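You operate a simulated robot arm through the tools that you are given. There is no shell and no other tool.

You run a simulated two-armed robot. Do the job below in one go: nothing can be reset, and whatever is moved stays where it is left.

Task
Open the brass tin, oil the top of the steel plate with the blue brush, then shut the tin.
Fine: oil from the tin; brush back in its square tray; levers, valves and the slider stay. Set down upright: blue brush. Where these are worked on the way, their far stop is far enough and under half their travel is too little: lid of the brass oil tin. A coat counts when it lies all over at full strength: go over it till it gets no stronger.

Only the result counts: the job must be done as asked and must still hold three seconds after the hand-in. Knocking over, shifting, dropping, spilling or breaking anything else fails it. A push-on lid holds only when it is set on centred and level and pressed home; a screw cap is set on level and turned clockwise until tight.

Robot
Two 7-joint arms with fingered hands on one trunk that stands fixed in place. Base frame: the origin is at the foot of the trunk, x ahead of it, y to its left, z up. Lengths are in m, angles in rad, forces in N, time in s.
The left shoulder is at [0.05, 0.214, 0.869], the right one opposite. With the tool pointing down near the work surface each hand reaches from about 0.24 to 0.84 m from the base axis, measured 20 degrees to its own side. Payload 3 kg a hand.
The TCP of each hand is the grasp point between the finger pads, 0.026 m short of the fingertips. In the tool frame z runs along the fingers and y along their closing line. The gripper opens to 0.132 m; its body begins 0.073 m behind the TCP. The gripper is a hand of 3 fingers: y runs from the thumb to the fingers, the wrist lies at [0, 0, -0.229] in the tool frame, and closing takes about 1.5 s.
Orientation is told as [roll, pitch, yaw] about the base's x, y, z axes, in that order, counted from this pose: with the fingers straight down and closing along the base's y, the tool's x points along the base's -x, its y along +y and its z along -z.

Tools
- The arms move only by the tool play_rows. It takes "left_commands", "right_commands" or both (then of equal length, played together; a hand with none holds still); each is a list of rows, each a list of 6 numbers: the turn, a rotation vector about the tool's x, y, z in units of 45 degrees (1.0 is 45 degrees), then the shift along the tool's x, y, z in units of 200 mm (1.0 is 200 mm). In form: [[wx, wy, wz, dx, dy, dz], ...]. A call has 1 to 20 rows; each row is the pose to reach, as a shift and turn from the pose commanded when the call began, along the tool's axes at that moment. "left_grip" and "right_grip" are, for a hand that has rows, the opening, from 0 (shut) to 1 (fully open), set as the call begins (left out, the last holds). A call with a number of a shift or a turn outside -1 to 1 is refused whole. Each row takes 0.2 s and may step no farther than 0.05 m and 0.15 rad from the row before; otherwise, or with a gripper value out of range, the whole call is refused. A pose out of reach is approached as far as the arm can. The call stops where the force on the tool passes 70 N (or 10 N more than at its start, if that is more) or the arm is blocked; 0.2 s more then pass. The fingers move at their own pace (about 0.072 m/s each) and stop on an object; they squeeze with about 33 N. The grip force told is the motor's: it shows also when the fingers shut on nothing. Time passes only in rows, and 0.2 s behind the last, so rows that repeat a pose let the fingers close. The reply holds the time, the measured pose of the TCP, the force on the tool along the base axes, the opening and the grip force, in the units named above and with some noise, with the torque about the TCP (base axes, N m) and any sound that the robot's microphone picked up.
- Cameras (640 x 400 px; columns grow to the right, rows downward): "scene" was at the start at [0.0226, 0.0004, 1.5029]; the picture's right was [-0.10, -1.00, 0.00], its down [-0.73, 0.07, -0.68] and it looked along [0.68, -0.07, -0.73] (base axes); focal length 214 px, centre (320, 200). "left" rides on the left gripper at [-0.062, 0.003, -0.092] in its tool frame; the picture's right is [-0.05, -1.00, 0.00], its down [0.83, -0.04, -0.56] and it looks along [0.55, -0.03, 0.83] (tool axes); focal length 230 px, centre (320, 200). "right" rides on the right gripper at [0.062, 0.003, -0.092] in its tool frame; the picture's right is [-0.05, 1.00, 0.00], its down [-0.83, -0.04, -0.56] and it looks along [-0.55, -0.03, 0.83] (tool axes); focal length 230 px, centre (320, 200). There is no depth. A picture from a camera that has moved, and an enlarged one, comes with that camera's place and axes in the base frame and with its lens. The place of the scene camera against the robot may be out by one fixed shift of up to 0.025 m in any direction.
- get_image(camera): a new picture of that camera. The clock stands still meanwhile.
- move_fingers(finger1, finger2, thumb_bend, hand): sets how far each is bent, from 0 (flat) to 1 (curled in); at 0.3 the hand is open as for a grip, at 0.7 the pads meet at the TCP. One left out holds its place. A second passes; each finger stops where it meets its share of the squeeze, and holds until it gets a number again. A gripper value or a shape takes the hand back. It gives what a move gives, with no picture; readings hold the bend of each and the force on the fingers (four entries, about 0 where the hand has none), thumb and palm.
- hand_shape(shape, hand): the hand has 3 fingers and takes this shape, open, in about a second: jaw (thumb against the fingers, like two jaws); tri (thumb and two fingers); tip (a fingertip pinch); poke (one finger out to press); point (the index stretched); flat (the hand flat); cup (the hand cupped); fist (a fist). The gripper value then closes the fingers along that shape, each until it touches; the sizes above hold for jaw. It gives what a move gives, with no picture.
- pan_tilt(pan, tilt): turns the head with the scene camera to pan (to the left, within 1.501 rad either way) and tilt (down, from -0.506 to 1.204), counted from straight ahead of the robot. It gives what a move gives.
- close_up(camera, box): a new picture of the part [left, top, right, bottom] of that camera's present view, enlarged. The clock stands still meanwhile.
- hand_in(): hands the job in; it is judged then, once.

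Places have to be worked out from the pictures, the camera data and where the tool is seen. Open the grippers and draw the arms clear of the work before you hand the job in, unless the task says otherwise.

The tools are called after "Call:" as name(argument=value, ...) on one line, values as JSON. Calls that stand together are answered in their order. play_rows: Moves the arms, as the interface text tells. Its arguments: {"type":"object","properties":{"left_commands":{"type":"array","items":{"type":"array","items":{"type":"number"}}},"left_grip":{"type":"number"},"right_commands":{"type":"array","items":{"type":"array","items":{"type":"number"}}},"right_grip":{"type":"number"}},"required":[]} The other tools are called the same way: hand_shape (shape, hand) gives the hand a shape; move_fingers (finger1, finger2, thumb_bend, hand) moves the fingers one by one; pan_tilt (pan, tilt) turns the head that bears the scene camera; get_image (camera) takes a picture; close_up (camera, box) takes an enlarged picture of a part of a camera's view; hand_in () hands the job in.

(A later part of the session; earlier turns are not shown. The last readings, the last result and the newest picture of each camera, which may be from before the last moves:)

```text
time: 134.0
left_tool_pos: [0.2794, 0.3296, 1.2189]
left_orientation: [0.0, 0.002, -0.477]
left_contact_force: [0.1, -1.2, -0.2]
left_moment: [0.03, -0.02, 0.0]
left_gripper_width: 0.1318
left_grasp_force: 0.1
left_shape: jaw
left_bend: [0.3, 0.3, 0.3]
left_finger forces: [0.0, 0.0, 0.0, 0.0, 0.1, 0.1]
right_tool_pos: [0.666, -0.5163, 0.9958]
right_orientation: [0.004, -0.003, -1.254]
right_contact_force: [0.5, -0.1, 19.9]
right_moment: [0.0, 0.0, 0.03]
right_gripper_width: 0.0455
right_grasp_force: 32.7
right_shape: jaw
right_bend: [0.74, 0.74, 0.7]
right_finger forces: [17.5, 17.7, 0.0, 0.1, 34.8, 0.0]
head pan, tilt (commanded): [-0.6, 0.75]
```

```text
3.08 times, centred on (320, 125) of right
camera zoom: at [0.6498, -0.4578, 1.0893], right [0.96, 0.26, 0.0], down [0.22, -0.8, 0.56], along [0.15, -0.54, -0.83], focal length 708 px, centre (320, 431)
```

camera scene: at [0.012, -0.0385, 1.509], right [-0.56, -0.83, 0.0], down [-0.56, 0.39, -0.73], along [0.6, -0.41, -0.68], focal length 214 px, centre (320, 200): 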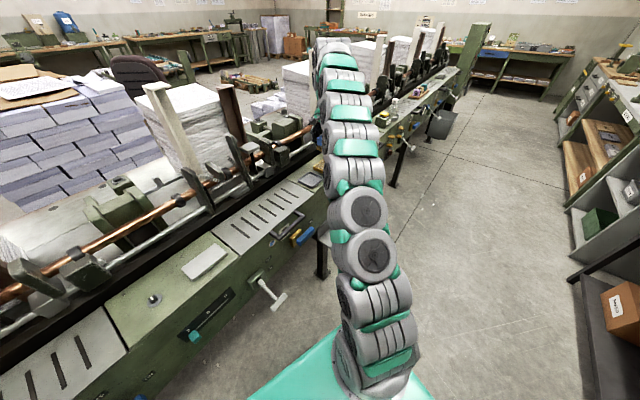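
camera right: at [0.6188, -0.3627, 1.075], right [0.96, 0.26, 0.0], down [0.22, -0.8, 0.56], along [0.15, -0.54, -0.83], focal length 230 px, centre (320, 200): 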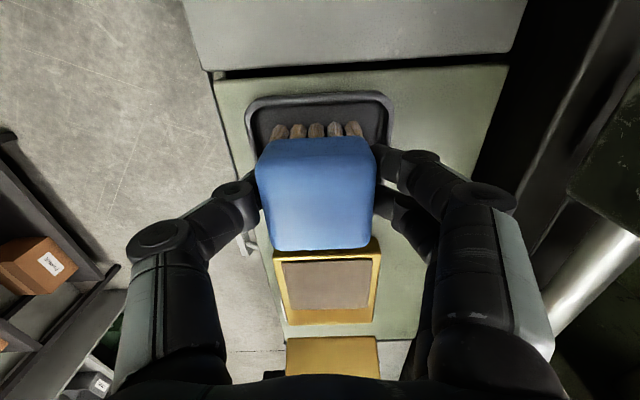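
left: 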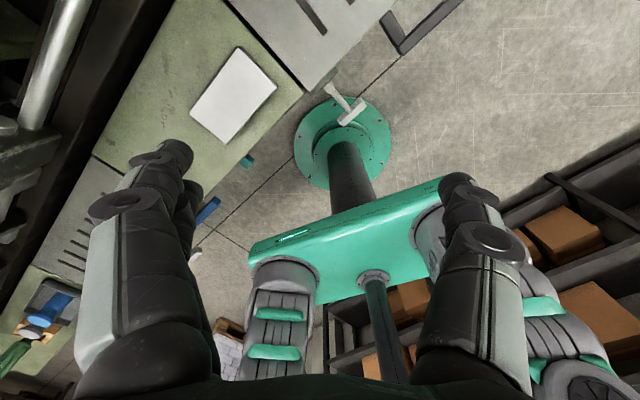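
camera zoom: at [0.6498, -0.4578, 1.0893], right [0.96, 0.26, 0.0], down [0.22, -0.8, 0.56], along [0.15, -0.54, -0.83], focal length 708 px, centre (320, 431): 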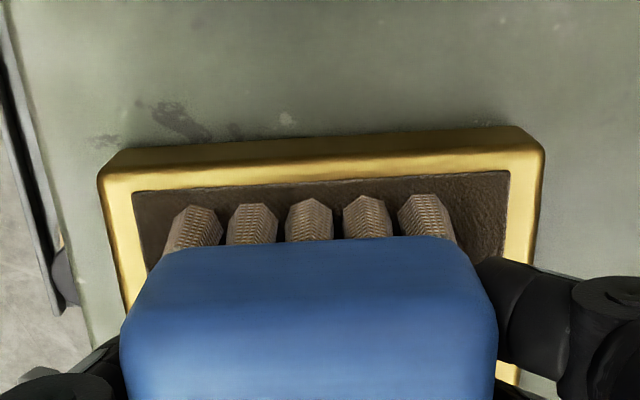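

20 N — well dipped. I lift out and bring the brush over the plate's right end, stopping just above expected contact.

Call:
play_rows(right_commands=[[0, 0, 0, 0, 0, -0.04], [0, 0, 0, 0, 0, -0.14], [0, 0, 0, 0, 0, -0.28], [0, 0, 0, 0.05, 0, -0.38], [0, 0, 0, 0.16, 0, -0.406], [0, 0, 0, 0.32, 0, -0.406], [0, 0, 0, 0.5, 0, -0.406], [0, 0, 0, 0.68, 0, -0.406], [0, 0, 0, 0.84, 0, -0.406], [0, 0, 0, 0.9, 0, -0.406]])

Call:
play_rows(right_commands=[[0, 0, 0, 0.17, 0, 0], [0, 0, 0, 0.34, 0, 0], [0, 0, 0, 0.51, 0, 0], [0, 0, 0, 0.68, 0, 0], [0, 0, 0, 0.84, 0, 0], [0, 0, 0, 1.0, 0, 0]])

Call:
play_rows(right_commands=[[0, 0, 0, 0.17, -0.01, 0], [0, 0, 0, 0.34, -0.02, 0], [0, 0, 0, 0.51, -0.02, 0], [0, 0, 0, 0.66, -0.02, 0], [0, 0, 0, 0.77, -0.02, 0.02], [0, 0, 0, 0.817, -0.02, 0.1], [0, 0, 0, 0.817, -0.02, 0.22], [0, 0, 0, 0.817, -0.02, 0.33], [0, 0, 0, 0.817, -0.02, 0.4], [0, 0, 0, 0.817, -0.02, 0.425], [0, 0, 0, 0.817, -0.02, 0.425]])

Call:
pan_tilt(pan=0.1, tilt=0.9)

Call:
close_up(camera="scene", box=[295, 155, 359, 205])

Call:
close_up(camera="right", box=[200, 0, 420, 190])

```text
time: 136.2
left_tool_pos: [0.2774, 0.3281, 1.2201]
left_orientation: [0.0, 0.001, -0.477]
left_contact_force: [0.9, -0.8, 0.5]
left_moment: [-0.01, -0.01, -0.04]
left_gripper_width: 0.1319
left_grasp_force: 0.1
left_shape: jaw
left_bend: [0.3, 0.3, 0.3]
left_finger forces: [0.1, 0.0, 0.1, 0.1, 0.0, 0.0]
right_tool_pos: [0.6111, -0.3443, 1.0774]
right_orientation: [0.0, -0.002, -1.251]
right_contact_force: [-0.4, 0.3, -0.1]
right_moment: [0.01, 0.0, -0.04]
right_gripper_width: 0.0456
right_grasp_force: 33.9
right_shape: jaw
right_bend: [0.74, 0.74, 0.7]
right_finger forces: [16.5, 16.5, 0.0, 0.0, 33.0, 0.0]
head pan, tilt (commanded): [-0.6, 0.75]
```

```text
time: 137.6
left_tool_pos: [0.2792, 0.3284, 1.2194]
left_orientation: [0.0, 0.0, -0.479]
left_contact_force: [-0.4, 0.4, 0.0]
left_moment: [-0.01, -0.01, -0.06]
left_gripper_width: 0.132
left_grasp_force: 0.1
left_shape: jaw
left_bend: [0.3, 0.3, 0.3]
left_finger forces: [0.0, 0.0, 0.0, 0.0, 0.0, 0.0]
right_tool_pos: [0.5459, -0.155, 1.0764]
right_orientation: [-0.001, -0.001, -1.256]
right_contact_force: [-0.1, 1.1, -0.8]
right_moment: [0.0, 0.01, 0.0]
right_gripper_width: 0.0454
right_grasp_force: 32.7
right_shape: jaw
right_bend: [0.74, 0.74, 0.7]
right_finger forces: [16.3, 16.4, 0.0, 0.1, 32.6, 0.0]
head pan, tilt (commanded): [-0.6, 0.75]
```

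```text
time: 140.0
left_tool_pos: [0.2786, 0.3283, 1.2215]
left_orientation: [0.001, -0.001, -0.478]
left_contact_force: [-0.3, 0.4, 0.1]
left_moment: [0.0, 0.0, 0.01]
left_gripper_width: 0.1319
left_grasp_force: 0.0
left_shape: jaw
left_bend: [0.3, 0.3, 0.3]
left_finger forces: [0.0, 0.0, 0.0, 0.0, 0.0, 0.1]
right_tool_pos: [0.493, 0.0001, 0.9903]
right_orientation: [0.002, -0.002, -1.254]
right_contact_force: [-3.8, -2.1, 11.8]
right_moment: [-0.06, 0.09, 0.01]
right_gripper_width: 0.0458
right_grasp_force: 33.2
right_shape: jaw
right_bend: [0.74, 0.74, 0.7]
right_finger forces: [15.9, 15.9, 0.1, 0.0, 35.6, 0.0]
head pan, tilt (commanded): [-0.6, 0.75]
```

```text
time: 141.1
left_tool_pos: [0.2766, 0.3297, 1.2201]
left_orientation: [0.002, 0.0, -0.477]
left_contact_force: [0.5, -0.4, 0.0]
left_moment: [0.02, 0.0, 0.03]
left_gripper_width: 0.1317
left_grasp_force: 0.2
left_shape: jaw
left_bend: [0.3, 0.3, 0.3]
left_finger forces: [0.1, 0.0, 0.0, 0.0, 0.0, 0.0]
right_tool_pos: [0.4923, -0.001, 0.9903]
right_orientation: [0.001, -0.001, -1.25]
right_contact_force: [-2.4, -1.7, 13.4]
right_moment: [-0.03, 0.06, 0.01]
right_gripper_width: 0.0458
right_grasp_force: 33.2
right_shape: jaw
right_bend: [0.74, 0.74, 0.7]
right_finger forces: [16.1, 16.1, 0.0, 0.1, 35.5, 0.0]
head pan, tilt (commanded): [0.099, 0.901]
```

```text
8.00 times, centred on (327, 180) of scene
camera zoom: at [0.0186, 0.0157, 1.4971], right [0.1, -1.0, 0.0], down [-0.78, -0.08, -0.62], along [0.62, 0.06, -0.78], focal length 1716 px, centre (264, 360)
```

zoom: 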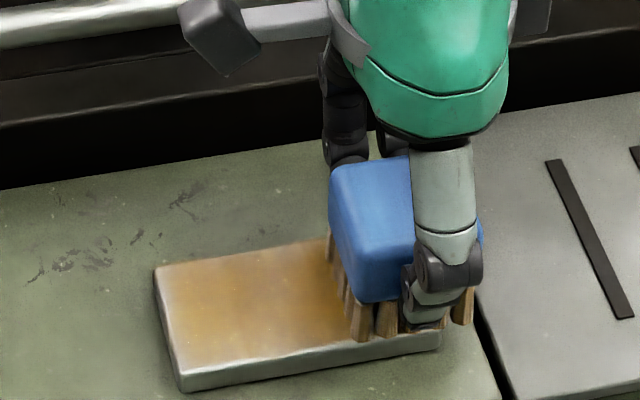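

```text
2.11 times, centred on (310, 95) of right
camera zoom: at [0.476, 0.0583, 1.0836], right [0.96, 0.26, 0.0], down [0.22, -0.8, 0.56], along [0.15, -0.54, -0.83], focal length 484 px, centre (341, 421)
```

zoom: 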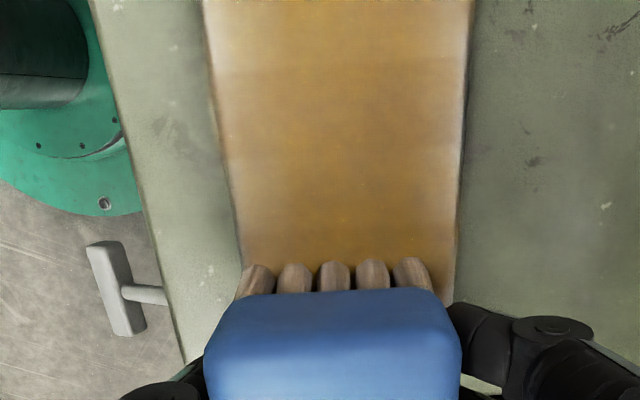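

Contact at 13 N here. I ease up 0.6 mm and work the right end crosswise several times, then run along the front edge to the left end.

Call:
play_rows(right_commands=[[0, 0, 0, -0.025, -0.05, -0.003], [0, 0, 0, -0.045, -0.1, -0.003], [0, 0, 0, -0.045, -0.14, -0.003], [0, 0, 0, -0.045, -0.07, -0.003], [0, 0, 0, -0.045, 0, -0.003], [0, 0, 0, -0.045, 0.07, -0.003], [0, 0, 0, -0.045, 0.13, -0.003], [0, 0, 0, -0.005, 0.13, -0.003], [0, 0, 0, -0.005, 0.07, -0.003], [0, 0, 0, -0.005, 0, -0.003], [0, 0, 0, -0.005, -0.07, -0.003], [0, 0, 0, -0.005, -0.14, -0.003], [0, 0, 0, 0.055, -0.14, -0.003], [0, 0, 0, 0.125, -0.14, -0.003], [0, 0, 0, 0.195, -0.14, -0.003], [0, 0, 0, 0.265, -0.14, -0.003], [0, 0, 0, 0.335, -0.14, -0.003], [0, 0, 0, 0.405, -0.14, -0.003], [0, 0, 0, 0.475, -0.14, -0.003], [0, 0, 0, 0.495, -0.1, -0.003]])

Call:
close_up(camera="scene", box=[295, 155, 359, 205])

```text
time: 145.3
left_tool_pos: [0.2784, 0.3276, 1.2195]
left_orientation: [0.001, 0.0, -0.477]
left_contact_force: [-0.3, -0.1, 0.1]
left_moment: [0.03, -0.01, 0.01]
left_gripper_width: 0.1322
left_grasp_force: 0.1
left_shape: jaw
left_bend: [0.3, 0.3, 0.3]
left_finger forces: [0.0, 0.0, 0.0, 0.0, 0.1, 0.1]
right_tool_pos: [0.4435, 0.0864, 0.991]
right_orientation: [-0.001, -0.002, -1.254]
right_contact_force: [-2.8, -1.9, 7.6]
right_moment: [-0.06, 0.05, 0.01]
right_gripper_width: 0.0458
right_grasp_force: 32.9
right_shape: jaw
right_bend: [0.74, 0.74, 0.7]
right_finger forces: [15.8, 16.4, 0.0, 0.1, 35.2, 0.1]
head pan, tilt (commanded): [0.099, 0.901]
```

```text
8.00 times, centred on (327, 180) of scene
camera zoom: at [0.0186, 0.0158, 1.4971], right [0.1, -0.99, 0.0], down [-0.78, -0.08, -0.62], along [0.62, 0.06, -0.78], focal length 1716 px, centre (264, 360)
```

zoom: 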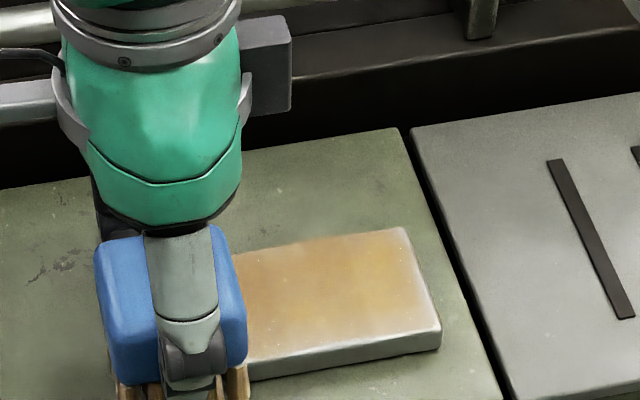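

The right end now shows amber to its edge, at a steady 7–8 N. I do the same crosswise on the left end and then along the far edge.

Call:
play_rows(right_commands=[[0, 0, 0, 0, 0.06, 0], [0, 0, 0, 0, 0.12, 0], [0, 0, 0, 0, 0.18, 0], [0, 0, 0, 0, 0.235, 0], [0, 0, 0, -0.035, 0.235, 0], [0, 0, 0, -0.035, 0.17, 0], [0, 0, 0, -0.035, 0.1, 0], [0, 0, 0, -0.035, 0.03, 0], [0, 0, 0, -0.035, -0.035, 0], [0, 0, 0, 0, 0, 0], [0, 0, 0, 0, 0.07, 0], [0, 0, 0, 0, 0.14, 0], [0, 0, 0, 0, 0.21, 0], [0, 0, 0, -0.07, 0.23, 0], [0, 0, 0, -0.14, 0.23, 0], [0, 0, 0, -0.21, 0.23, 0], [0, 0, 0, -0.28, 0.23, 0], [0, 0, 0, -0.35, 0.23, 0], [0, 0, 0, -0.42, 0.23, 0], [0, 0, 0, -0.49, 0.23, 0]])

Call:
close_up(camera="scene", box=[295, 155, 359, 205])

Call:
close_up(camera="right", box=[200, 0, 420, 190])

```text
time: 149.5
left_tool_pos: [0.2794, 0.3273, 1.2188]
left_orientation: [0.001, 0.001, -0.479]
left_contact_force: [-0.1, -0.8, -1.0]
left_moment: [0.0, -0.03, -0.03]
left_gripper_width: 0.1317
left_grasp_force: 0.1
left_shape: jaw
left_bend: [0.3, 0.3, 0.3]
left_finger forces: [0.1, 0.1, 0.0, 0.0, 0.0, 0.0]
right_tool_pos: [0.5179, 0.0066, 0.991]
right_orientation: [0.0, -0.002, -1.254]
right_contact_force: [-0.1, 0.5, 0.1]
right_moment: [0.02, -0.01, -0.04]
right_gripper_width: 0.0454
right_grasp_force: 33.1
right_shape: jaw
right_bend: [0.74, 0.74, 0.7]
right_finger forces: [16.6, 16.8, 0.0, 0.0, 33.3, 0.0]
head pan, tilt (commanded): [0.099, 0.901]
```

```text
8.00 times, centred on (327, 180) of scene
camera zoom: at [0.0187, 0.0158, 1.4971], right [0.1, -1.0, 0.0], down [-0.78, -0.08, -0.62], along [0.62, 0.06, -0.78], focal length 1716 px, centre (264, 360)
```

zoom: 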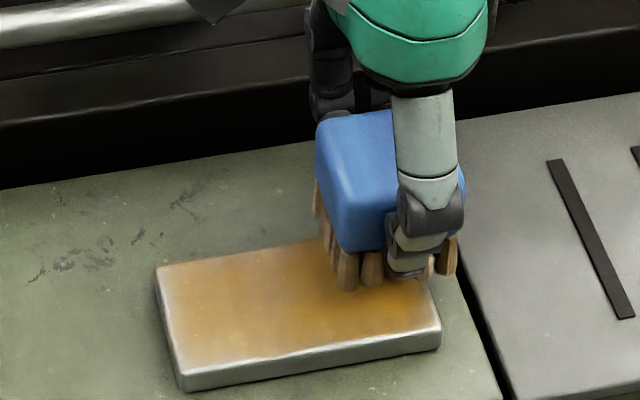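

```text
2.11 times, centred on (310, 95) of right
camera zoom: at [0.5017, 0.0664, 1.084], right [0.96, 0.26, 0.0], down [0.22, -0.8, 0.56], along [0.15, -0.54, -0.83], focal length 484 px, centre (341, 421)
```

zoom: 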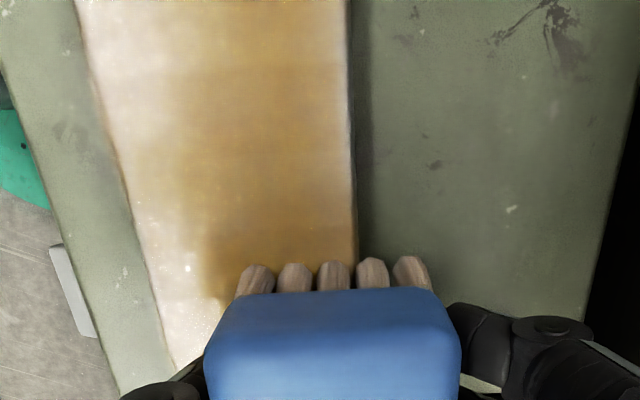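

Nearly all amber now; the far edge pass had almost no pressure, so I press 0.6 mm more and repeat along the far edge and the lane next to it.

Call:
play_rows(right_commands=[[0, 0, 0, -0.05, 0, 0.003], [0, 0, 0, 0.02, 0, 0.003], [0, 0, 0, 0.09, 0, 0.003], [0, 0, 0, 0.16, 0, 0.003], [0, 0, 0, 0.23, 0, 0.003], [0, 0, 0, 0.3, 0, 0.003], [0, 0, 0, 0.37, 0, 0.003], [0, 0, 0, 0.44, 0, 0.003], [0, 0, 0, 0.49, 0, 0.003], [0, 0, 0, 0.42, -0.05, 0.003], [0, 0, 0, 0.35, -0.05, 0.003], [0, 0, 0, 0.28, -0.05, 0.003], [0, 0, 0, 0.21, -0.05, 0.003], [0, 0, 0, 0.14, -0.05, 0.003], [0, 0, 0, 0.07, -0.05, 0.003], [0, 0, 0, 0, -0.05, 0.003], [0, 0, 0, -0.05, -0.05, 0.003], [0, 0, 0, -0.05, -0.12, 0.003], [0, 0, 0, 0, -0.12, 0.003], [0, 0, 0, 0.07, -0.12, 0.003]])

Call:
play_rows(right_commands=[[0, 0, 0, 0, 0, -0.06], [0, 0, 0, 0.02, 0, -0.22], [0, 0, 0, 0.04, 0, -0.42], [0, 0, 0, 0.06, 0, -0.62], [0, 0, 0, 0.06, 0, -0.82], [0, 0, 0, 0.06, 0, -1.0]])

Call:
close_up(camera="right", box=[270, 0, 350, 130])

Call:
close_up(camera="scene", box=[300, 170, 350, 205])

```text
time: 153.7
left_tool_pos: [0.2776, 0.3291, 1.2208]
left_orientation: [0.002, 0.0, -0.481]
left_contact_force: [-0.6, -0.1, -0.4]
left_moment: [-0.03, -0.03, 0.0]
left_gripper_width: 0.1321
left_grasp_force: 0.1
left_shape: jaw
left_bend: [0.3, 0.3, 0.3]
left_finger forces: [0.0, 0.0, 0.1, 0.1, 0.0, 0.0]
right_tool_pos: [0.4888, 0.0134, 0.9919]
right_orientation: [0.0, -0.001, -1.255]
right_contact_force: [-0.3, -0.3, -0.1]
right_moment: [0.0, 0.03, 0.0]
right_gripper_width: 0.0457
right_grasp_force: 33.0
right_shape: jaw
right_bend: [0.74, 0.74, 0.7]
right_finger forces: [16.6, 16.7, 0.1, 0.0, 33.0, 0.0]
head pan, tilt (commanded): [0.099, 0.901]
```

```text
time: 155.1
left_tool_pos: [0.279, 0.3291, 1.2194]
left_orientation: [0.001, 0.001, -0.477]
left_contact_force: [0.0, -0.6, -0.4]
left_moment: [-0.01, 0.02, 0.0]
left_gripper_width: 0.1319
left_grasp_force: 0.1
left_shape: jaw
left_bend: [0.3, 0.3, 0.3]
left_finger forces: [0.0, 0.0, 0.0, 0.0, 0.1, 0.0]
right_tool_pos: [0.4858, 0.0277, 1.191]
right_orientation: [0.0, -0.002, -1.253]
right_contact_force: [-0.5, 0.2, -0.9]
right_moment: [0.0, 0.03, 0.0]
right_gripper_width: 0.0458
right_grasp_force: 32.6
right_shape: jaw
right_bend: [0.74, 0.74, 0.7]
right_finger forces: [16.2, 16.4, 0.0, 0.0, 32.6, 0.0]
head pan, tilt (commanded): [0.099, 0.901]
```

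```text
3.08 times, centred on (310, 65) of right
camera zoom: at [0.4695, 0.0865, 1.2838], right [0.96, 0.26, 0.0], down [0.22, -0.8, 0.56], along [0.15, -0.54, -0.83], focal length 708 px, centre (351, 615)
```

zoom: 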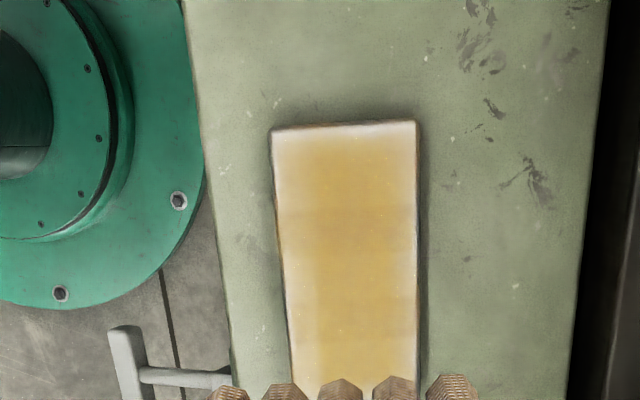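

```text
11.43 times, centred on (325, 188) of scene
camera zoom: at [0.0188, 0.0158, 1.4971], right [0.1, -1.0, 0.0], down [-0.78, -0.08, -0.62], along [0.62, 0.06, -0.78], focal length 2451 px, centre (263, 343)
```

zoom: 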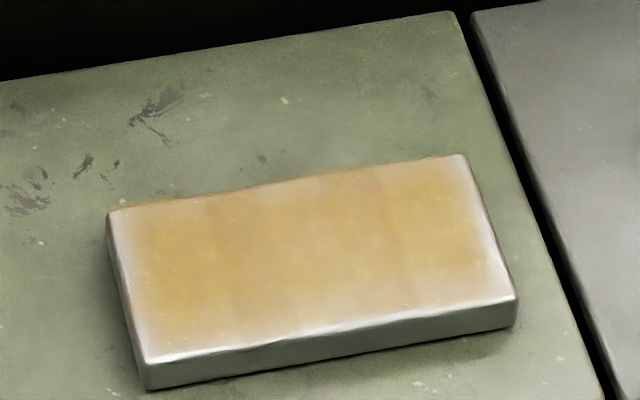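

The survey looks much as before, so I need to know whether margins are truly thin or the brush is dry. I zoom on the bristles and take a sharper look at the plate.

Call:
close_up(camera="scene", box=[310, 100, 390, 160])

Call:
close_up(camera="right", box=[290, 30, 340, 130])

Call:
close_up(camera="scene", box=[306, 176, 346, 204])

```text
6.67 times, centred on (350, 130) of scene
camera zoom: at [0.0188, 0.0158, 1.4971], right [0.1, -1.0, 0.0], down [-0.78, -0.08, -0.62], along [0.62, 0.06, -0.78], focal length 1430 px, centre (120, 667)
```

zoom: 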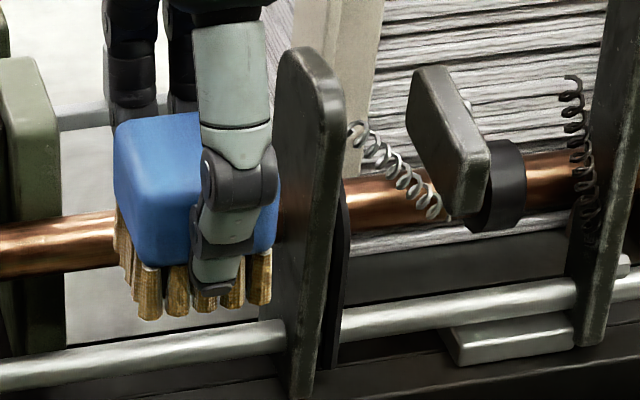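

```text
4.00 times, centred on (315, 80) of right
camera zoom: at [0.4695, 0.0865, 1.2838], right [0.96, 0.26, 0.0], down [0.22, -0.8, 0.56], along [0.15, -0.54, -0.83], focal length 920 px, centre (340, 680)
```

zoom: 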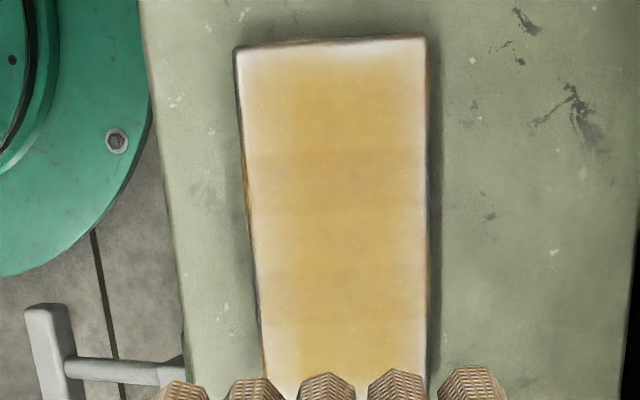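

```text
14.29 times, centred on (326, 190) of scene
camera zoom: at [0.0188, 0.0158, 1.4971], right [0.1, -1.0, 0.0], down [-0.78, -0.08, -0.62], along [0.62, 0.06, -0.78], focal length 3064 px, centre (234, 343)
```

zoom: 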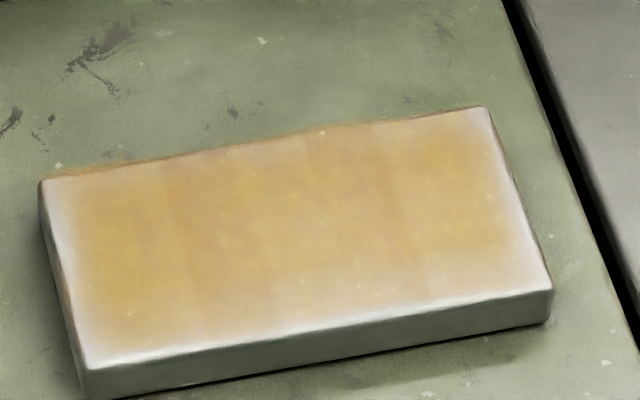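

The bristles are still wet and golden; the front margin and the two right-hand corners have simply had fewer passes. I go down again at the front right and make several slow passes there, controlling the pressure.

Call:
play_rows(right_commands=[[0, 0, 0, -0.05, -0.05, 0.15], [0, 0, 0, -0.1, -0.1, 0.35], [0, 0, 0, -0.135, -0.11, 0.55], [0, 0, 0, -0.135, -0.11, 0.73], [0, 0, 0, -0.135, -0.11, 0.88], [0, 0, 0, -0.135, -0.11, 0.96], [0, 0, 0, -0.135, -0.11, 1.0], [0, 0, 0, -0.135, -0.11, 1.0]])

Call:
play_rows(right_commands=[[0, 0, 0, 0, 0, 0.004], [0, 0, 0, 0, 0, 0.004]])

```text
time: 156.9
left_tool_pos: [0.2776, 0.3287, 1.2204]
left_orientation: [0.001, -0.001, -0.477]
left_contact_force: [0.0, -0.4, 0.7]
left_moment: [0.02, -0.03, 0.03]
left_gripper_width: 0.132
left_grasp_force: 0.1
left_shape: jaw
left_bend: [0.3, 0.3, 0.3]
left_finger forces: [0.0, 0.1, 0.0, 0.0, 0.0, 0.0]
right_tool_pos: [0.4731, -0.0086, 0.9899]
right_orientation: [0.002, -0.001, -1.25]
right_contact_force: [-0.8, -0.9, 13.1]
right_moment: [0.01, -0.02, 0.01]
right_gripper_width: 0.046
right_grasp_force: 33.6
right_shape: jaw
right_bend: [0.74, 0.74, 0.7]
right_finger forces: [16.2, 16.3, 0.0, 0.0, 33.4, 0.1]
head pan, tilt (commanded): [0.099, 0.901]
```

```text
time: 157.5
left_tool_pos: [0.2789, 0.3274, 1.2192]
left_orientation: [0.0, 0.0, -0.477]
left_contact_force: [-0.8, 0.6, 0.3]
left_moment: [-0.02, 0.0, -0.02]
left_gripper_width: 0.132
left_grasp_force: 0.0
left_shape: jaw
left_bend: [0.3, 0.3, 0.3]
left_finger forces: [0.0, 0.0, 0.0, 0.1, 0.0, 0.0]
right_tool_pos: [0.4734, -0.0083, 0.9902]
right_orientation: [0.001, -0.002, -1.253]
right_contact_force: [-1.2, -1.3, 23.2]
right_moment: [-0.02, 0.0, 0.04]
right_gripper_width: 0.0457
right_grasp_force: 33.2
right_shape: jaw
right_bend: [0.74, 0.74, 0.7]
right_finger forces: [17.1, 17.2, 0.1, 0.0, 35.4, 0.0]
head pan, tilt (commanded): [0.099, 0.901]
```

Firm contact here (13–23 N). I back off 0.8 mm and do a slow there-and-back along the front lane.

Call:
play_rows(right_commands=[[0, 0, 0, -0.04, -0.02, -0.004], [0, 0, 0, -0.04, -0.04, -0.004], [0, 0, 0, 0.02, -0.02, -0.004], [0, 0, 0, 0.08, 0, -0.004], [0, 0, 0, 0.14, 0, -0.004], [0, 0, 0, 0.2, 0, -0.004], [0, 0, 0, 0.26, 0, -0.004], [0, 0, 0, 0.32, 0, -0.004], [0, 0, 0, 0.38, 0, -0.004], [0, 0, 0, 0.44, 0, -0.004], [0, 0, 0, 0.48, -0.02, -0.004], [0, 0, 0, 0.42, -0.03, -0.004], [0, 0, 0, 0.36, -0.03, -0.004], [0, 0, 0, 0.3, -0.03, -0.004], [0, 0, 0, 0.24, -0.03, -0.004], [0, 0, 0, 0.18, -0.03, -0.004], [0, 0, 0, 0.12, -0.03, -0.004], [0, 0, 0, 0.06, -0.03, -0.004], [0, 0, 0, 0, -0.03, -0.004], [0, 0, 0, -0.04, -0.03, -0.004]])

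Call:
close_up(camera="scene", box=[295, 155, 359, 205])

```text
time: 161.7
left_tool_pos: [0.2776, 0.3296, 1.2201]
left_orientation: [0.001, 0.0, -0.476]
left_contact_force: [0.6, 0.5, 0.5]
left_moment: [-0.01, 0.01, 0.0]
left_gripper_width: 0.1318
left_grasp_force: 0.1
left_shape: jaw
left_bend: [0.3, 0.3, 0.3]
left_finger forces: [0.0, 0.0, 0.0, 0.1, 0.0, 0.1]
right_tool_pos: [0.4699, -0.0163, 0.9904]
right_orientation: [0.0, -0.001, -1.251]
right_contact_force: [0.2, -0.5, -0.6]
right_moment: [0.01, 0.0, 0.0]
right_gripper_width: 0.0457
right_grasp_force: 33.3
right_shape: jaw
right_bend: [0.74, 0.74, 0.7]
right_finger forces: [16.5, 16.5, 0.0, 0.0, 33.0, 0.0]
head pan, tilt (commanded): [0.099, 0.901]
```

```text
8.00 times, centred on (327, 180) of scene
camera zoom: at [0.0187, 0.0158, 1.4971], right [0.1, -1.0, 0.0], down [-0.78, -0.08, -0.62], along [0.62, 0.06, -0.78], focal length 1716 px, centre (264, 360)
```

zoom: 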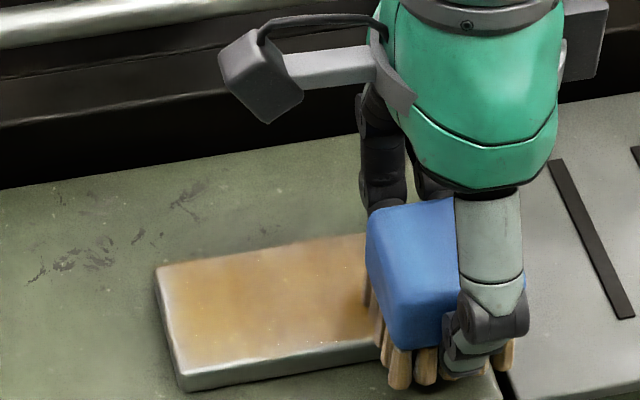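

Contact is lost again by the end of a long stroke, so I'll work region by region: set pressure, then short local scrubbing strokes. First the front right corner.

Call:
play_rows(right_commands=[[0, 0, 0, 0.03, 0.03, 0.0], [0, 0, 0, 0.055, 0.05, 0.003], [0, 0, 0, 0.055, 0.05, 0.003]])

Call:
play_rows(right_commands=[[0, 0, 0, 0, 0, 0.003], [0, 0, 0, 0, 0, 0.003]])

```text
time: 162.5
left_tool_pos: [0.2786, 0.3284, 1.2208]
left_orientation: [0.0, 0.0, -0.479]
left_contact_force: [-0.8, -0.8, 0.4]
left_moment: [-0.02, -0.03, 0.03]
left_gripper_width: 0.1319
left_grasp_force: 0.1
left_shape: jaw
left_bend: [0.3, 0.3, 0.3]
left_finger forces: [0.1, 0.0, 0.0, 0.0, 0.0, 0.0]
right_tool_pos: [0.4764, -0.0041, 0.9923]
right_orientation: [0.001, -0.002, -1.252]
right_contact_force: [0.0, -0.5, 3.0]
right_moment: [-0.01, -0.08, -0.06]
right_gripper_width: 0.046
right_grasp_force: 33.8
right_shape: jaw
right_bend: [0.74, 0.74, 0.7]
right_finger forces: [16.7, 16.6, 0.1, 0.0, 33.0, 0.1]
head pan, tilt (commanded): [0.099, 0.901]
```

```text
time: 163.1
left_tool_pos: [0.2773, 0.3278, 1.2197]
left_orientation: [0.0, 0.001, -0.478]
left_contact_force: [0.4, -1.0, -0.1]
left_moment: [-0.04, 0.0, 0.01]
left_gripper_width: 0.132
left_grasp_force: 0.0
left_shape: jaw
left_bend: [0.3, 0.3, 0.3]
left_finger forces: [0.0, 0.0, 0.1, 0.0, 0.0, 0.0]
right_tool_pos: [0.4763, -0.0032, 0.9903]
right_orientation: [0.002, -0.002, -1.251]
right_contact_force: [2.3, -2.0, 9.7]
right_moment: [-0.03, -0.11, -0.02]
right_gripper_width: 0.0456
right_grasp_force: 33.1
right_shape: jaw
right_bend: [0.74, 0.74, 0.7]
right_finger forces: [17.5, 17.4, 0.0, 0.0, 32.7, 0.0]
head pan, tilt (commanded): [0.099, 0.901]
```

About 10 N at this corner. I scrub locally here.

Call:
play_rows(right_commands=[[0, 0, 0, -0.05, 0, 0], [0, 0, 0, -0.05, -0.05, 0], [0, 0, 0, 0, -0.05, 0], [0, 0, 0, 0.06, -0.05, 0], [0, 0, 0, 0.06, 0, 0], [0, 0, 0, 0, 0, 0], [0, 0, 0, -0.06, 0, 0], [0, 0, 0, -0.06, 0.06, 0], [0, 0, 0, 0, 0.06, 0], [0, 0, 0, 0.06, 0.06, 0], [0, 0, 0, 0.06, 0, 0], [0, 0, 0, 0, -0.03, 0], [0, 0, 0, -0.06, -0.06, 0], [0, 0, 0, 0, -0.06, 0], [0, 0, 0, 0.06, -0.06, 0], [0, 0, 0, 0, 0, 0]])

Call:
close_up(camera="right", box=[200, 0, 420, 190])

```text
time: 166.5
left_tool_pos: [0.2789, 0.3282, 1.2207]
left_orientation: [0.001, 0.001, -0.478]
left_contact_force: [0.2, 0.0, 0.3]
left_moment: [-0.01, 0.0, -0.01]
left_gripper_width: 0.132
left_grasp_force: 0.0
left_shape: jaw
left_bend: [0.3, 0.3, 0.3]
left_finger forces: [0.1, 0.0, 0.1, 0.0, 0.1, 0.0]
right_tool_pos: [0.4769, -0.0034, 0.9901]
right_orientation: [0.003, -0.001, -1.251]
right_contact_force: [-3.8, 3.3, 11.4]
right_moment: [0.06, 0.13, -0.03]
right_gripper_width: 0.0466
right_grasp_force: 33.0
right_shape: jaw
right_bend: [0.74, 0.74, 0.71]
right_finger forces: [16.4, 16.3, 0.1, 0.0, 35.5, 0.1]
head pan, tilt (commanded): [0.099, 0.901]
```

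```text
2.11 times, centred on (310, 95) of right
camera zoom: at [0.4604, 0.0553, 1.0826], right [0.96, 0.26, 0.0], down [0.22, -0.8, 0.56], along [0.15, -0.54, -0.83], focal length 484 px, centre (341, 421)
```

zoom: 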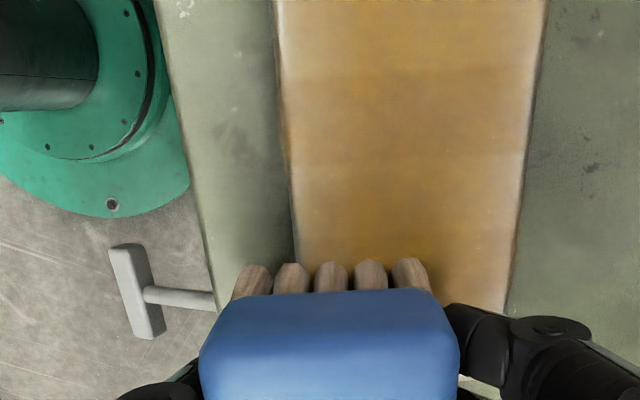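

Contact held (11 N), and from this angle the plate is amber right up to its front edge — much of the earlier paleness was gloss. I go on to scrub the far right corner.

Call:
play_rows(right_commands=[[0, 0, 0, 0, 0.05, 0], [0, 0, 0, 0, 0.1, 0], [0, 0, 0, 0, 0.15, 0], [0, 0, 0, -0.06, 0.15, 0], [0, 0, 0, -0.06, 0.21, 0], [0, 0, 0, 0, 0.21, 0], [0, 0, 0, 0.06, 0.21, 0], [0, 0, 0, 0.06, 0.15, 0], [0, 0, 0, 0, 0.15, 0], [0, 0, 0, -0.06, 0.15, 0], [0, 0, 0, -0.06, 0.21, 0], [0, 0, 0, 0, 0.21, 0], [0, 0, 0, 0.06, 0.21, 0], [0, 0, 0, 0, 0.15, 0], [0, 0, 0, -0.06, 0.08, 0], [0, 0, 0, -0.06, 0.15, 0], [0, 0, 0, 0, 0.17, 0], [0, 0, 0, 0, 0.17, 0]])

Call:
close_up(camera="right", box=[200, 0, 420, 190])

```text
time: 170.3
left_tool_pos: [0.2783, 0.3282, 1.2198]
left_orientation: [0.001, 0.0, -0.477]
left_contact_force: [0.8, -0.5, 0.3]
left_moment: [-0.01, 0.0, 0.02]
left_gripper_width: 0.1319
left_grasp_force: 0.0
left_shape: jaw
left_bend: [0.3, 0.3, 0.3]
left_finger forces: [0.1, 0.1, 0.1, 0.1, 0.0, 0.1]
right_tool_pos: [0.5087, 0.0072, 0.9894]
right_orientation: [0.001, -0.003, -1.253]
right_contact_force: [2.0, -5.0, 12.8]
right_moment: [-0.11, 0.01, 0.04]
right_gripper_width: 0.0467
right_grasp_force: 33.1
right_shape: jaw
right_bend: [0.74, 0.74, 0.71]
right_finger forces: [17.4, 17.0, 0.0, 0.0, 34.8, 0.0]
head pan, tilt (commanded): [0.099, 0.901]
```

```text
2.11 times, centred on (310, 95) of right
camera zoom: at [0.4919, 0.0669, 1.082], right [0.96, 0.26, 0.0], down [0.22, -0.8, 0.56], along [0.15, -0.54, -0.83], focal length 484 px, centre (341, 421)
```

zoom: 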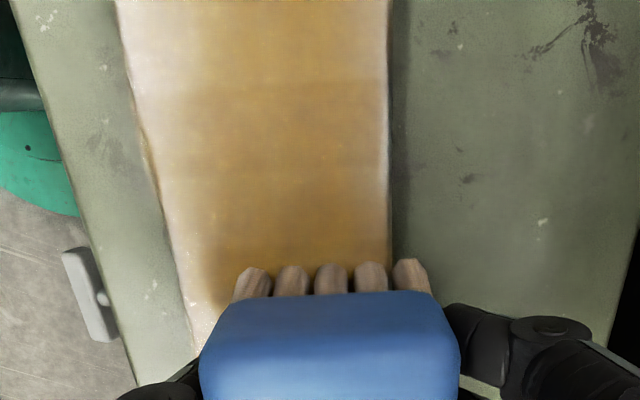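

Holding at about 13 N. I carry the scrubbing along the far lane to the middle and on to the far left corner.

Call:
play_rows(right_commands=[[0, 0, 0, 0.07, 0, 0], [0, 0, 0, 0.14, 0, 0], [0, 0, 0, 0.21, 0, 0], [0, 0, 0, 0.27, 0, 0], [0, 0, 0, 0.27, 0.04, 0], [0, 0, 0, 0.2, 0.04, 0], [0, 0, 0, 0.13, 0.04, 0], [0, 0, 0, 0.13, -0.02, 0], [0, 0, 0, 0.2, -0.02, 0], [0, 0, 0, 0.27, -0.02, 0], [0, 0, 0, 0.34, 0, 0], [0, 0, 0, 0.41, 0, 0], [0, 0, 0, 0.47, 0, 0], [0, 0, 0, 0.47, 0.04, 0], [0, 0, 0, 0.4, 0.04, 0], [0, 0, 0, 0.34, 0.04, 0], [0, 0, 0, 0.34, -0.02, 0], [0, 0, 0, 0.4, -0.02, 0], [0, 0, 0, 0.47, -0.02, 0], [0, 0, 0, 0.47, 0, 0]])

Call:
close_up(camera="right", box=[200, 0, 420, 190])

Call:
close_up(camera="scene", box=[295, 155, 359, 205])

```text
time: 174.5
left_tool_pos: [0.2778, 0.3283, 1.2191]
left_orientation: [0.001, -0.001, -0.48]
left_contact_force: [-0.2, 0.9, -0.3]
left_moment: [0.01, -0.04, 0.03]
left_gripper_width: 0.132
left_grasp_force: 0.0
left_shape: jaw
left_bend: [0.3, 0.3, 0.3]
left_finger forces: [0.1, 0.0, 0.0, 0.0, 0.0, 0.0]
right_tool_pos: [0.4802, 0.0989, 0.9888]
right_orientation: [-0.001, -0.002, -1.251]
right_contact_force: [-2.6, -0.3, 9.4]
right_moment: [-0.04, 0.01, -0.03]
right_gripper_width: 0.0469
right_grasp_force: 33.1
right_shape: jaw
right_bend: [0.74, 0.75, 0.71]
right_finger forces: [16.4, 16.7, 0.1, 0.0, 35.8, 0.0]
head pan, tilt (commanded): [0.099, 0.901]
```

```text
2.11 times, centred on (310, 95) of right
camera zoom: at [0.4635, 0.1571, 1.0817], right [0.96, 0.26, 0.0], down [0.22, -0.8, 0.56], along [0.15, -0.54, -0.83], focal length 484 px, centre (341, 421)
```

zoom: 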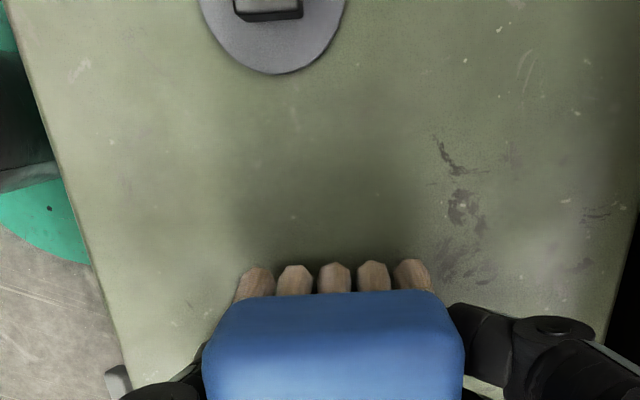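

```text
8.00 times, centred on (327, 180) of scene
camera zoom: at [0.0186, 0.0158, 1.4971], right [0.1, -0.99, 0.0], down [-0.78, -0.08, -0.62], along [0.62, 0.06, -0.78], focal length 1716 px, centre (264, 360)
```

zoom: 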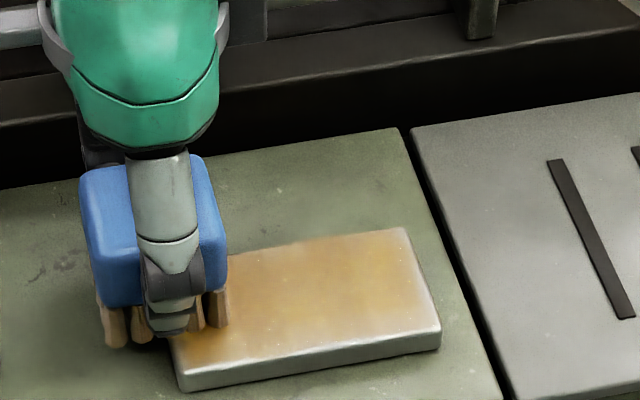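

Good. Now the left end crosswise and the front lane back to the middle.

Call:
play_rows(right_commands=[[0, 0, 0, 0, -0.06, 0], [0, 0, 0, 0, -0.12, 0], [0, 0, 0, 0, -0.18, 0], [0, 0, 0, 0, -0.23, 0], [0, 0, 0, -0.06, -0.23, 0], [0, 0, 0, -0.06, -0.17, 0], [0, 0, 0, -0.06, -0.1, 0], [0, 0, 0, -0.06, -0.03, 0], [0, 0, 0, -0.02, -0.03, 0], [0, 0, 0, -0.02, -0.1, 0], [0, 0, 0, -0.02, -0.17, 0], [0, 0, 0, -0.02, -0.23, 0], [0, 0, 0, -0.09, -0.22, 0], [0, 0, 0, -0.16, -0.22, 0], [0, 0, 0, -0.23, -0.22, 0], [0, 0, 0, -0.3, -0.22, 0], [0, 0, 0, -0.3, -0.17, 0], [0, 0, 0, -0.23, -0.17, 0], [0, 0, 0, -0.16, -0.17, 0], [0, 0, 0, -0.23, -0.17, 0]])

Call:
close_up(camera="right", box=[200, 0, 420, 190])

Call:
close_up(camera="scene", box=[295, 155, 359, 205])

```text
time: 178.7
left_tool_pos: [0.2776, 0.3291, 1.2201]
left_orientation: [0.0, 0.0, -0.479]
left_contact_force: [0.2, 0.9, 0.8]
left_moment: [0.0, -0.02, 0.01]
left_gripper_width: 0.132
left_grasp_force: 0.1
left_shape: jaw
left_bend: [0.3, 0.3, 0.3]
left_finger forces: [0.1, 0.0, 0.1, 0.0, 0.0, 0.1]
right_tool_pos: [0.4625, 0.0434, 0.9885]
right_orientation: [0.001, -0.001, -1.252]
right_contact_force: [-1.1, 4.7, 10.4]
right_moment: [0.09, -0.07, 0.05]
right_gripper_width: 0.0464
right_grasp_force: 33.3
right_shape: jaw
right_bend: [0.74, 0.74, 0.71]
right_finger forces: [16.6, 16.7, 0.1, 0.0, 34.0, 0.0]
head pan, tilt (commanded): [0.099, 0.901]
```

```text
2.11 times, centred on (310, 95) of right
camera zoom: at [0.4461, 0.1015, 1.0817], right [0.96, 0.26, 0.0], down [0.22, -0.8, 0.56], along [0.15, -0.54, -0.83], focal length 484 px, centre (341, 421)
```

zoom: 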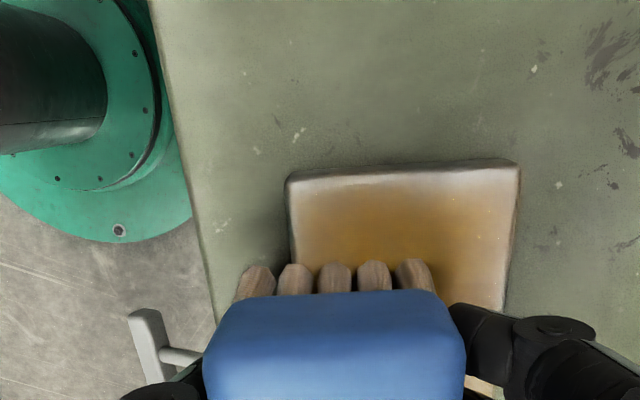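

```text
8.00 times, centred on (327, 180) of scene
camera zoom: at [0.0186, 0.0159, 1.4971], right [0.1, -0.99, 0.0], down [-0.78, -0.08, -0.62], along [0.62, 0.06, -0.78], focal length 1716 px, centre (264, 360)
```

zoom: 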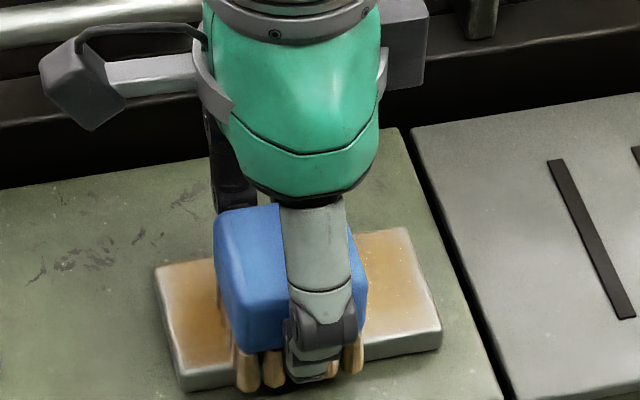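

Pressure stayed at 10 N. The bristles look pale, so I fetch oil once more for a complete final coat.

Call:
play_rows(right_commands=[[0, 0, 0, 0, 0, -0.04], [0, 0, 0, -0.03, 0, -0.14], [0, 0, 0, -0.12, 0, -0.27], [0, 0, 0, -0.26, 0, -0.39], [0, 0, 0, -0.42, 0, -0.431], [0, 0, 0, -0.58, 0, -0.431], [0, 0, 0, -0.74, 0, -0.431], [0, 0, 0, -0.88, 0, -0.431], [0, 0, 0, -0.972, 0, -0.431]])

Call:
play_rows(right_commands=[[0, 0, 0, -0.17, 0.02, 0], [0, 0, 0, -0.34, 0.04, 0], [0, 0, 0, -0.51, 0.06, 0], [0, 0, 0, -0.68, 0.08, 0], [0, 0, 0, -0.84, 0.1, 0], [0, 0, 0, -1.0, 0.1, 0]])

Call:
play_rows(right_commands=[[0, 0, 0, -0.17, 0, 0], [0, 0, 0, -0.34, 0, 0], [0, 0, 0, -0.52, 0, 0], [0, 0, 0, -0.7, 0, 0], [0, 0, 0, -0.86, 0, 0], [0, 0, 0, -0.96, 0, 0], [0, 0, 0, -1.0, 0, 0.06], [0, 0, 0, -1.0, 0, 0.16], [0, 0, 0, -1.0, 0, 0.27], [0, 0, 0, -1.0, 0, 0.35], [0, 0, 0, -1.0, 0, 0.39], [0, 0, 0, -1.0, 0, 0.405], [0, 0, 0, -1.0, 0, 0.405]])

Call:
close_up(camera="right", box=[230, 60, 410, 190])

```text
time: 180.7
left_tool_pos: [0.2781, 0.3287, 1.2197]
left_orientation: [0.001, 0.001, -0.478]
left_contact_force: [-0.1, -0.2, 0.3]
left_moment: [0.01, -0.02, -0.03]
left_gripper_width: 0.1319
left_grasp_force: 0.0
left_shape: jaw
left_bend: [0.3, 0.3, 0.3]
left_finger forces: [0.0, 0.0, 0.1, 0.1, 0.0, 0.1]
right_tool_pos: [0.5245, -0.1423, 1.0759]
right_orientation: [0.001, -0.004, -1.252]
right_contact_force: [-0.4, -0.2, -0.5]
right_moment: [0.0, 0.0, 0.01]
right_gripper_width: 0.0466
right_grasp_force: 33.3
right_shape: jaw
right_bend: [0.74, 0.74, 0.71]
right_finger forces: [16.2, 16.2, 0.0, 0.0, 32.1, 0.1]
head pan, tilt (commanded): [0.099, 0.901]
```

```text
time: 182.1
left_tool_pos: [0.2777, 0.3286, 1.2203]
left_orientation: [-0.001, 0.001, -0.478]
left_contact_force: [-0.4, 0.2, 0.4]
left_moment: [0.01, -0.02, 0.0]
left_gripper_width: 0.132
left_grasp_force: 0.1
left_shape: jaw
left_bend: [0.3, 0.3, 0.3]
left_finger forces: [0.0, 0.0, 0.0, 0.1, 0.1, 0.0]
right_tool_pos: [0.6052, -0.3246, 1.0766]
right_orientation: [-0.001, -0.002, -1.251]
right_contact_force: [0.1, -0.2, -1.0]
right_moment: [0.02, -0.01, 0.02]
right_gripper_width: 0.0464
right_grasp_force: 32.9
right_shape: jaw
right_bend: [0.74, 0.74, 0.71]
right_finger forces: [15.9, 15.9, 0.0, 0.1, 31.7, 0.0]
head pan, tilt (commanded): [0.099, 0.901]
```

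```text
time: 184.9
left_tool_pos: [0.2782, 0.3286, 1.2193]
left_orientation: [0.0, 0.0, -0.478]
left_contact_force: [0.9, -0.1, 0.8]
left_moment: [0.0, 0.0, -0.03]
left_gripper_width: 0.132
left_grasp_force: 0.0
left_shape: jaw
left_bend: [0.3, 0.3, 0.3]
left_finger forces: [0.0, 0.0, 0.1, 0.1, 0.0, 0.1]
right_tool_pos: [0.6667, -0.5157, 0.9966]
right_orientation: [0.001, -0.001, -1.253]
right_contact_force: [0.0, -0.2, -0.5]
right_moment: [0.02, 0.01, 0.01]
right_gripper_width: 0.0464
right_grasp_force: 32.2
right_shape: jaw
right_bend: [0.74, 0.74, 0.71]
right_finger forces: [15.7, 15.6, 0.0, 0.0, 31.4, 0.0]
head pan, tilt (commanded): [0.099, 0.901]
```

```text
3.08 times, centred on (320, 125) of right
camera zoom: at [0.6505, -0.4572, 1.0888], right [0.96, 0.26, 0.0], down [0.22, -0.8, 0.56], along [0.15, -0.54, -0.83], focal length 708 px, centre (320, 431)
```

zoom: 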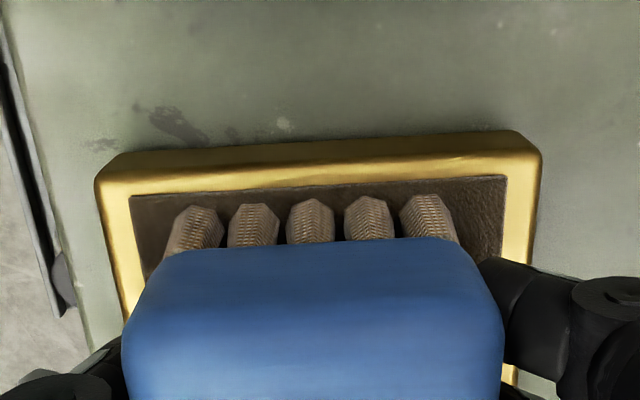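

Just above the oil. I lower 1–2 mm more to press in.

Call:
play_rows(right_commands=[[0, 0, 0, 0, 0, 0.006], [0, 0, 0, 0, 0, 0.01], [0, 0, 0, 0, 0, 0.01], [0, 0, 0, 0, 0, 0.01]])

```text
time: 185.9
left_tool_pos: [0.2773, 0.3293, 1.2189]
left_orientation: [0.0, 0.002, -0.478]
left_contact_force: [-0.4, -0.9, 0.6]
left_moment: [-0.01, 0.0, -0.01]
left_gripper_width: 0.1319
left_grasp_force: 0.0
left_shape: jaw
left_bend: [0.3, 0.3, 0.3]
left_finger forces: [0.1, 0.1, 0.0, 0.0, 0.0, 0.0]
right_tool_pos: [0.6667, -0.5155, 0.9951]
right_orientation: [0.003, -0.003, -1.251]
right_contact_force: [1.8, 0.1, 15.3]
right_moment: [0.01, -0.19, 0.0]
right_gripper_width: 0.0461
right_grasp_force: 32.8
right_shape: jaw
right_bend: [0.74, 0.74, 0.71]
right_finger forces: [16.7, 16.5, 0.1, 0.0, 31.9, 0.0]
head pan, tilt (commanded): [0.099, 0.901]
```

15 N in the oil. I lift and bring the loaded brush back to the plate's front right corner.

Call:
play_rows(right_commands=[[0, 0, 0, 0, 0, -0.04], [0, 0, 0, 0, 0, -0.14], [0, 0, 0, 0, 0, -0.28], [0, 0, 0, 0.05, 0, -0.38], [0, 0, 0, 0.16, 0, -0.415], [0, 0, 0, 0.32, 0, -0.415], [0, 0, 0, 0.5, 0, -0.415], [0, 0, 0, 0.68, 0, -0.415], [0, 0, 0, 0.84, 0, -0.415], [0, 0, 0, 0.9, 0, -0.415]])

Call:
play_rows(right_commands=[[0, 0, 0, 0.17, 0, 0], [0, 0, 0, 0.34, 0, 0], [0, 0, 0, 0.51, 0, 0], [0, 0, 0, 0.68, 0, 0], [0, 0, 0, 0.84, 0, 0], [0, 0, 0, 1.0, 0, 0]])

Call:
play_rows(right_commands=[[0, 0, 0, 0.17, -0.02, 0], [0, 0, 0, 0.34, -0.04, 0], [0, 0, 0, 0.51, -0.06, 0], [0, 0, 0, 0.66, -0.08, 0], [0, 0, 0, 0.78, -0.09, 0.02], [0, 0, 0, 0.832, -0.09, 0.1], [0, 0, 0, 0.832, -0.09, 0.22], [0, 0, 0, 0.832, -0.09, 0.33], [0, 0, 0, 0.832, -0.09, 0.4], [0, 0, 0, 0.832, -0.09, 0.428], [0, 0, 0, 0.832, -0.09, 0.428]])

Call:
close_up(camera="right", box=[200, 0, 420, 190])

```text
time: 188.1
left_tool_pos: [0.2784, 0.3277, 1.2206]
left_orientation: [0.0, -0.001, -0.478]
left_contact_force: [0.5, 0.3, -0.4]
left_moment: [0.01, 0.0, 0.01]
left_gripper_width: 0.1317
left_grasp_force: 0.1
left_shape: jaw
left_bend: [0.3, 0.3, 0.3]
left_finger forces: [0.1, 0.0, 0.1, 0.1, 0.0, 0.0]
right_tool_pos: [0.6108, -0.3443, 1.0768]
right_orientation: [0.001, 0.0, -1.25]
right_contact_force: [-0.5, 0.2, -0.4]
right_moment: [0.02, 0.0, 0.07]
right_gripper_width: 0.0465
right_grasp_force: 32.8
right_shape: jaw
right_bend: [0.74, 0.74, 0.71]
right_finger forces: [15.7, 15.5, 0.0, 0.0, 31.1, 0.0]
head pan, tilt (commanded): [0.099, 0.901]
```

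```text
time: 189.5
left_tool_pos: [0.2792, 0.3287, 1.2194]
left_orientation: [0.002, 0.001, -0.478]
left_contact_force: [-0.2, 0.6, 0.0]
left_moment: [-0.05, 0.0, -0.02]
left_gripper_width: 0.1317
left_grasp_force: 0.0
left_shape: jaw
left_bend: [0.3, 0.3, 0.3]
left_finger forces: [0.0, 0.1, 0.1, 0.0, 0.1, 0.1]
right_tool_pos: [0.5477, -0.1545, 1.0754]
right_orientation: [0.002, -0.001, -1.253]
right_contact_force: [0.9, -0.2, -0.3]
right_moment: [-0.04, -0.03, 0.03]
right_gripper_width: 0.0461
right_grasp_force: 33.1
right_shape: jaw
right_bend: [0.74, 0.74, 0.71]
right_finger forces: [15.3, 15.4, 0.0, 0.1, 31.0, 0.0]
head pan, tilt (commanded): [0.099, 0.901]
```

```text
time: 191.9
left_tool_pos: [0.2778, 0.3284, 1.2208]
left_orientation: [0.0, -0.001, -0.478]
left_contact_force: [-0.6, -0.4, 0.2]
left_moment: [0.03, -0.01, -0.01]
left_gripper_width: 0.1318
left_grasp_force: 0.1
left_shape: jaw
left_bend: [0.3, 0.3, 0.3]
left_finger forces: [0.0, 0.0, 0.1, 0.1, 0.0, 0.1]
right_tool_pos: [0.4786, -0.0014, 0.9906]
right_orientation: [0.002, -0.002, -1.251]
right_contact_force: [-0.3, -0.3, -0.9]
right_moment: [0.02, -0.02, -0.02]
right_gripper_width: 0.0462
right_grasp_force: 33.2
right_shape: jaw
right_bend: [0.74, 0.74, 0.71]
right_finger forces: [15.4, 15.4, 0.0, 0.0, 30.9, 0.0]
head pan, tilt (commanded): [0.099, 0.901]
```

```text
2.11 times, centred on (310, 95) of right
camera zoom: at [0.4618, 0.0565, 1.084], right [0.96, 0.26, 0.0], down [0.22, -0.8, 0.56], along [0.15, -0.54, -0.83], focal length 484 px, centre (341, 421)
```

zoom: 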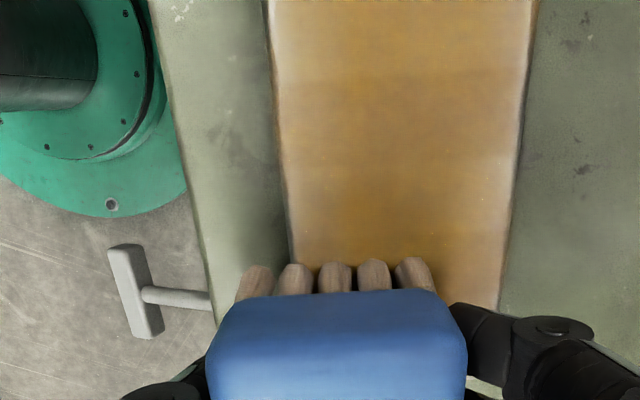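

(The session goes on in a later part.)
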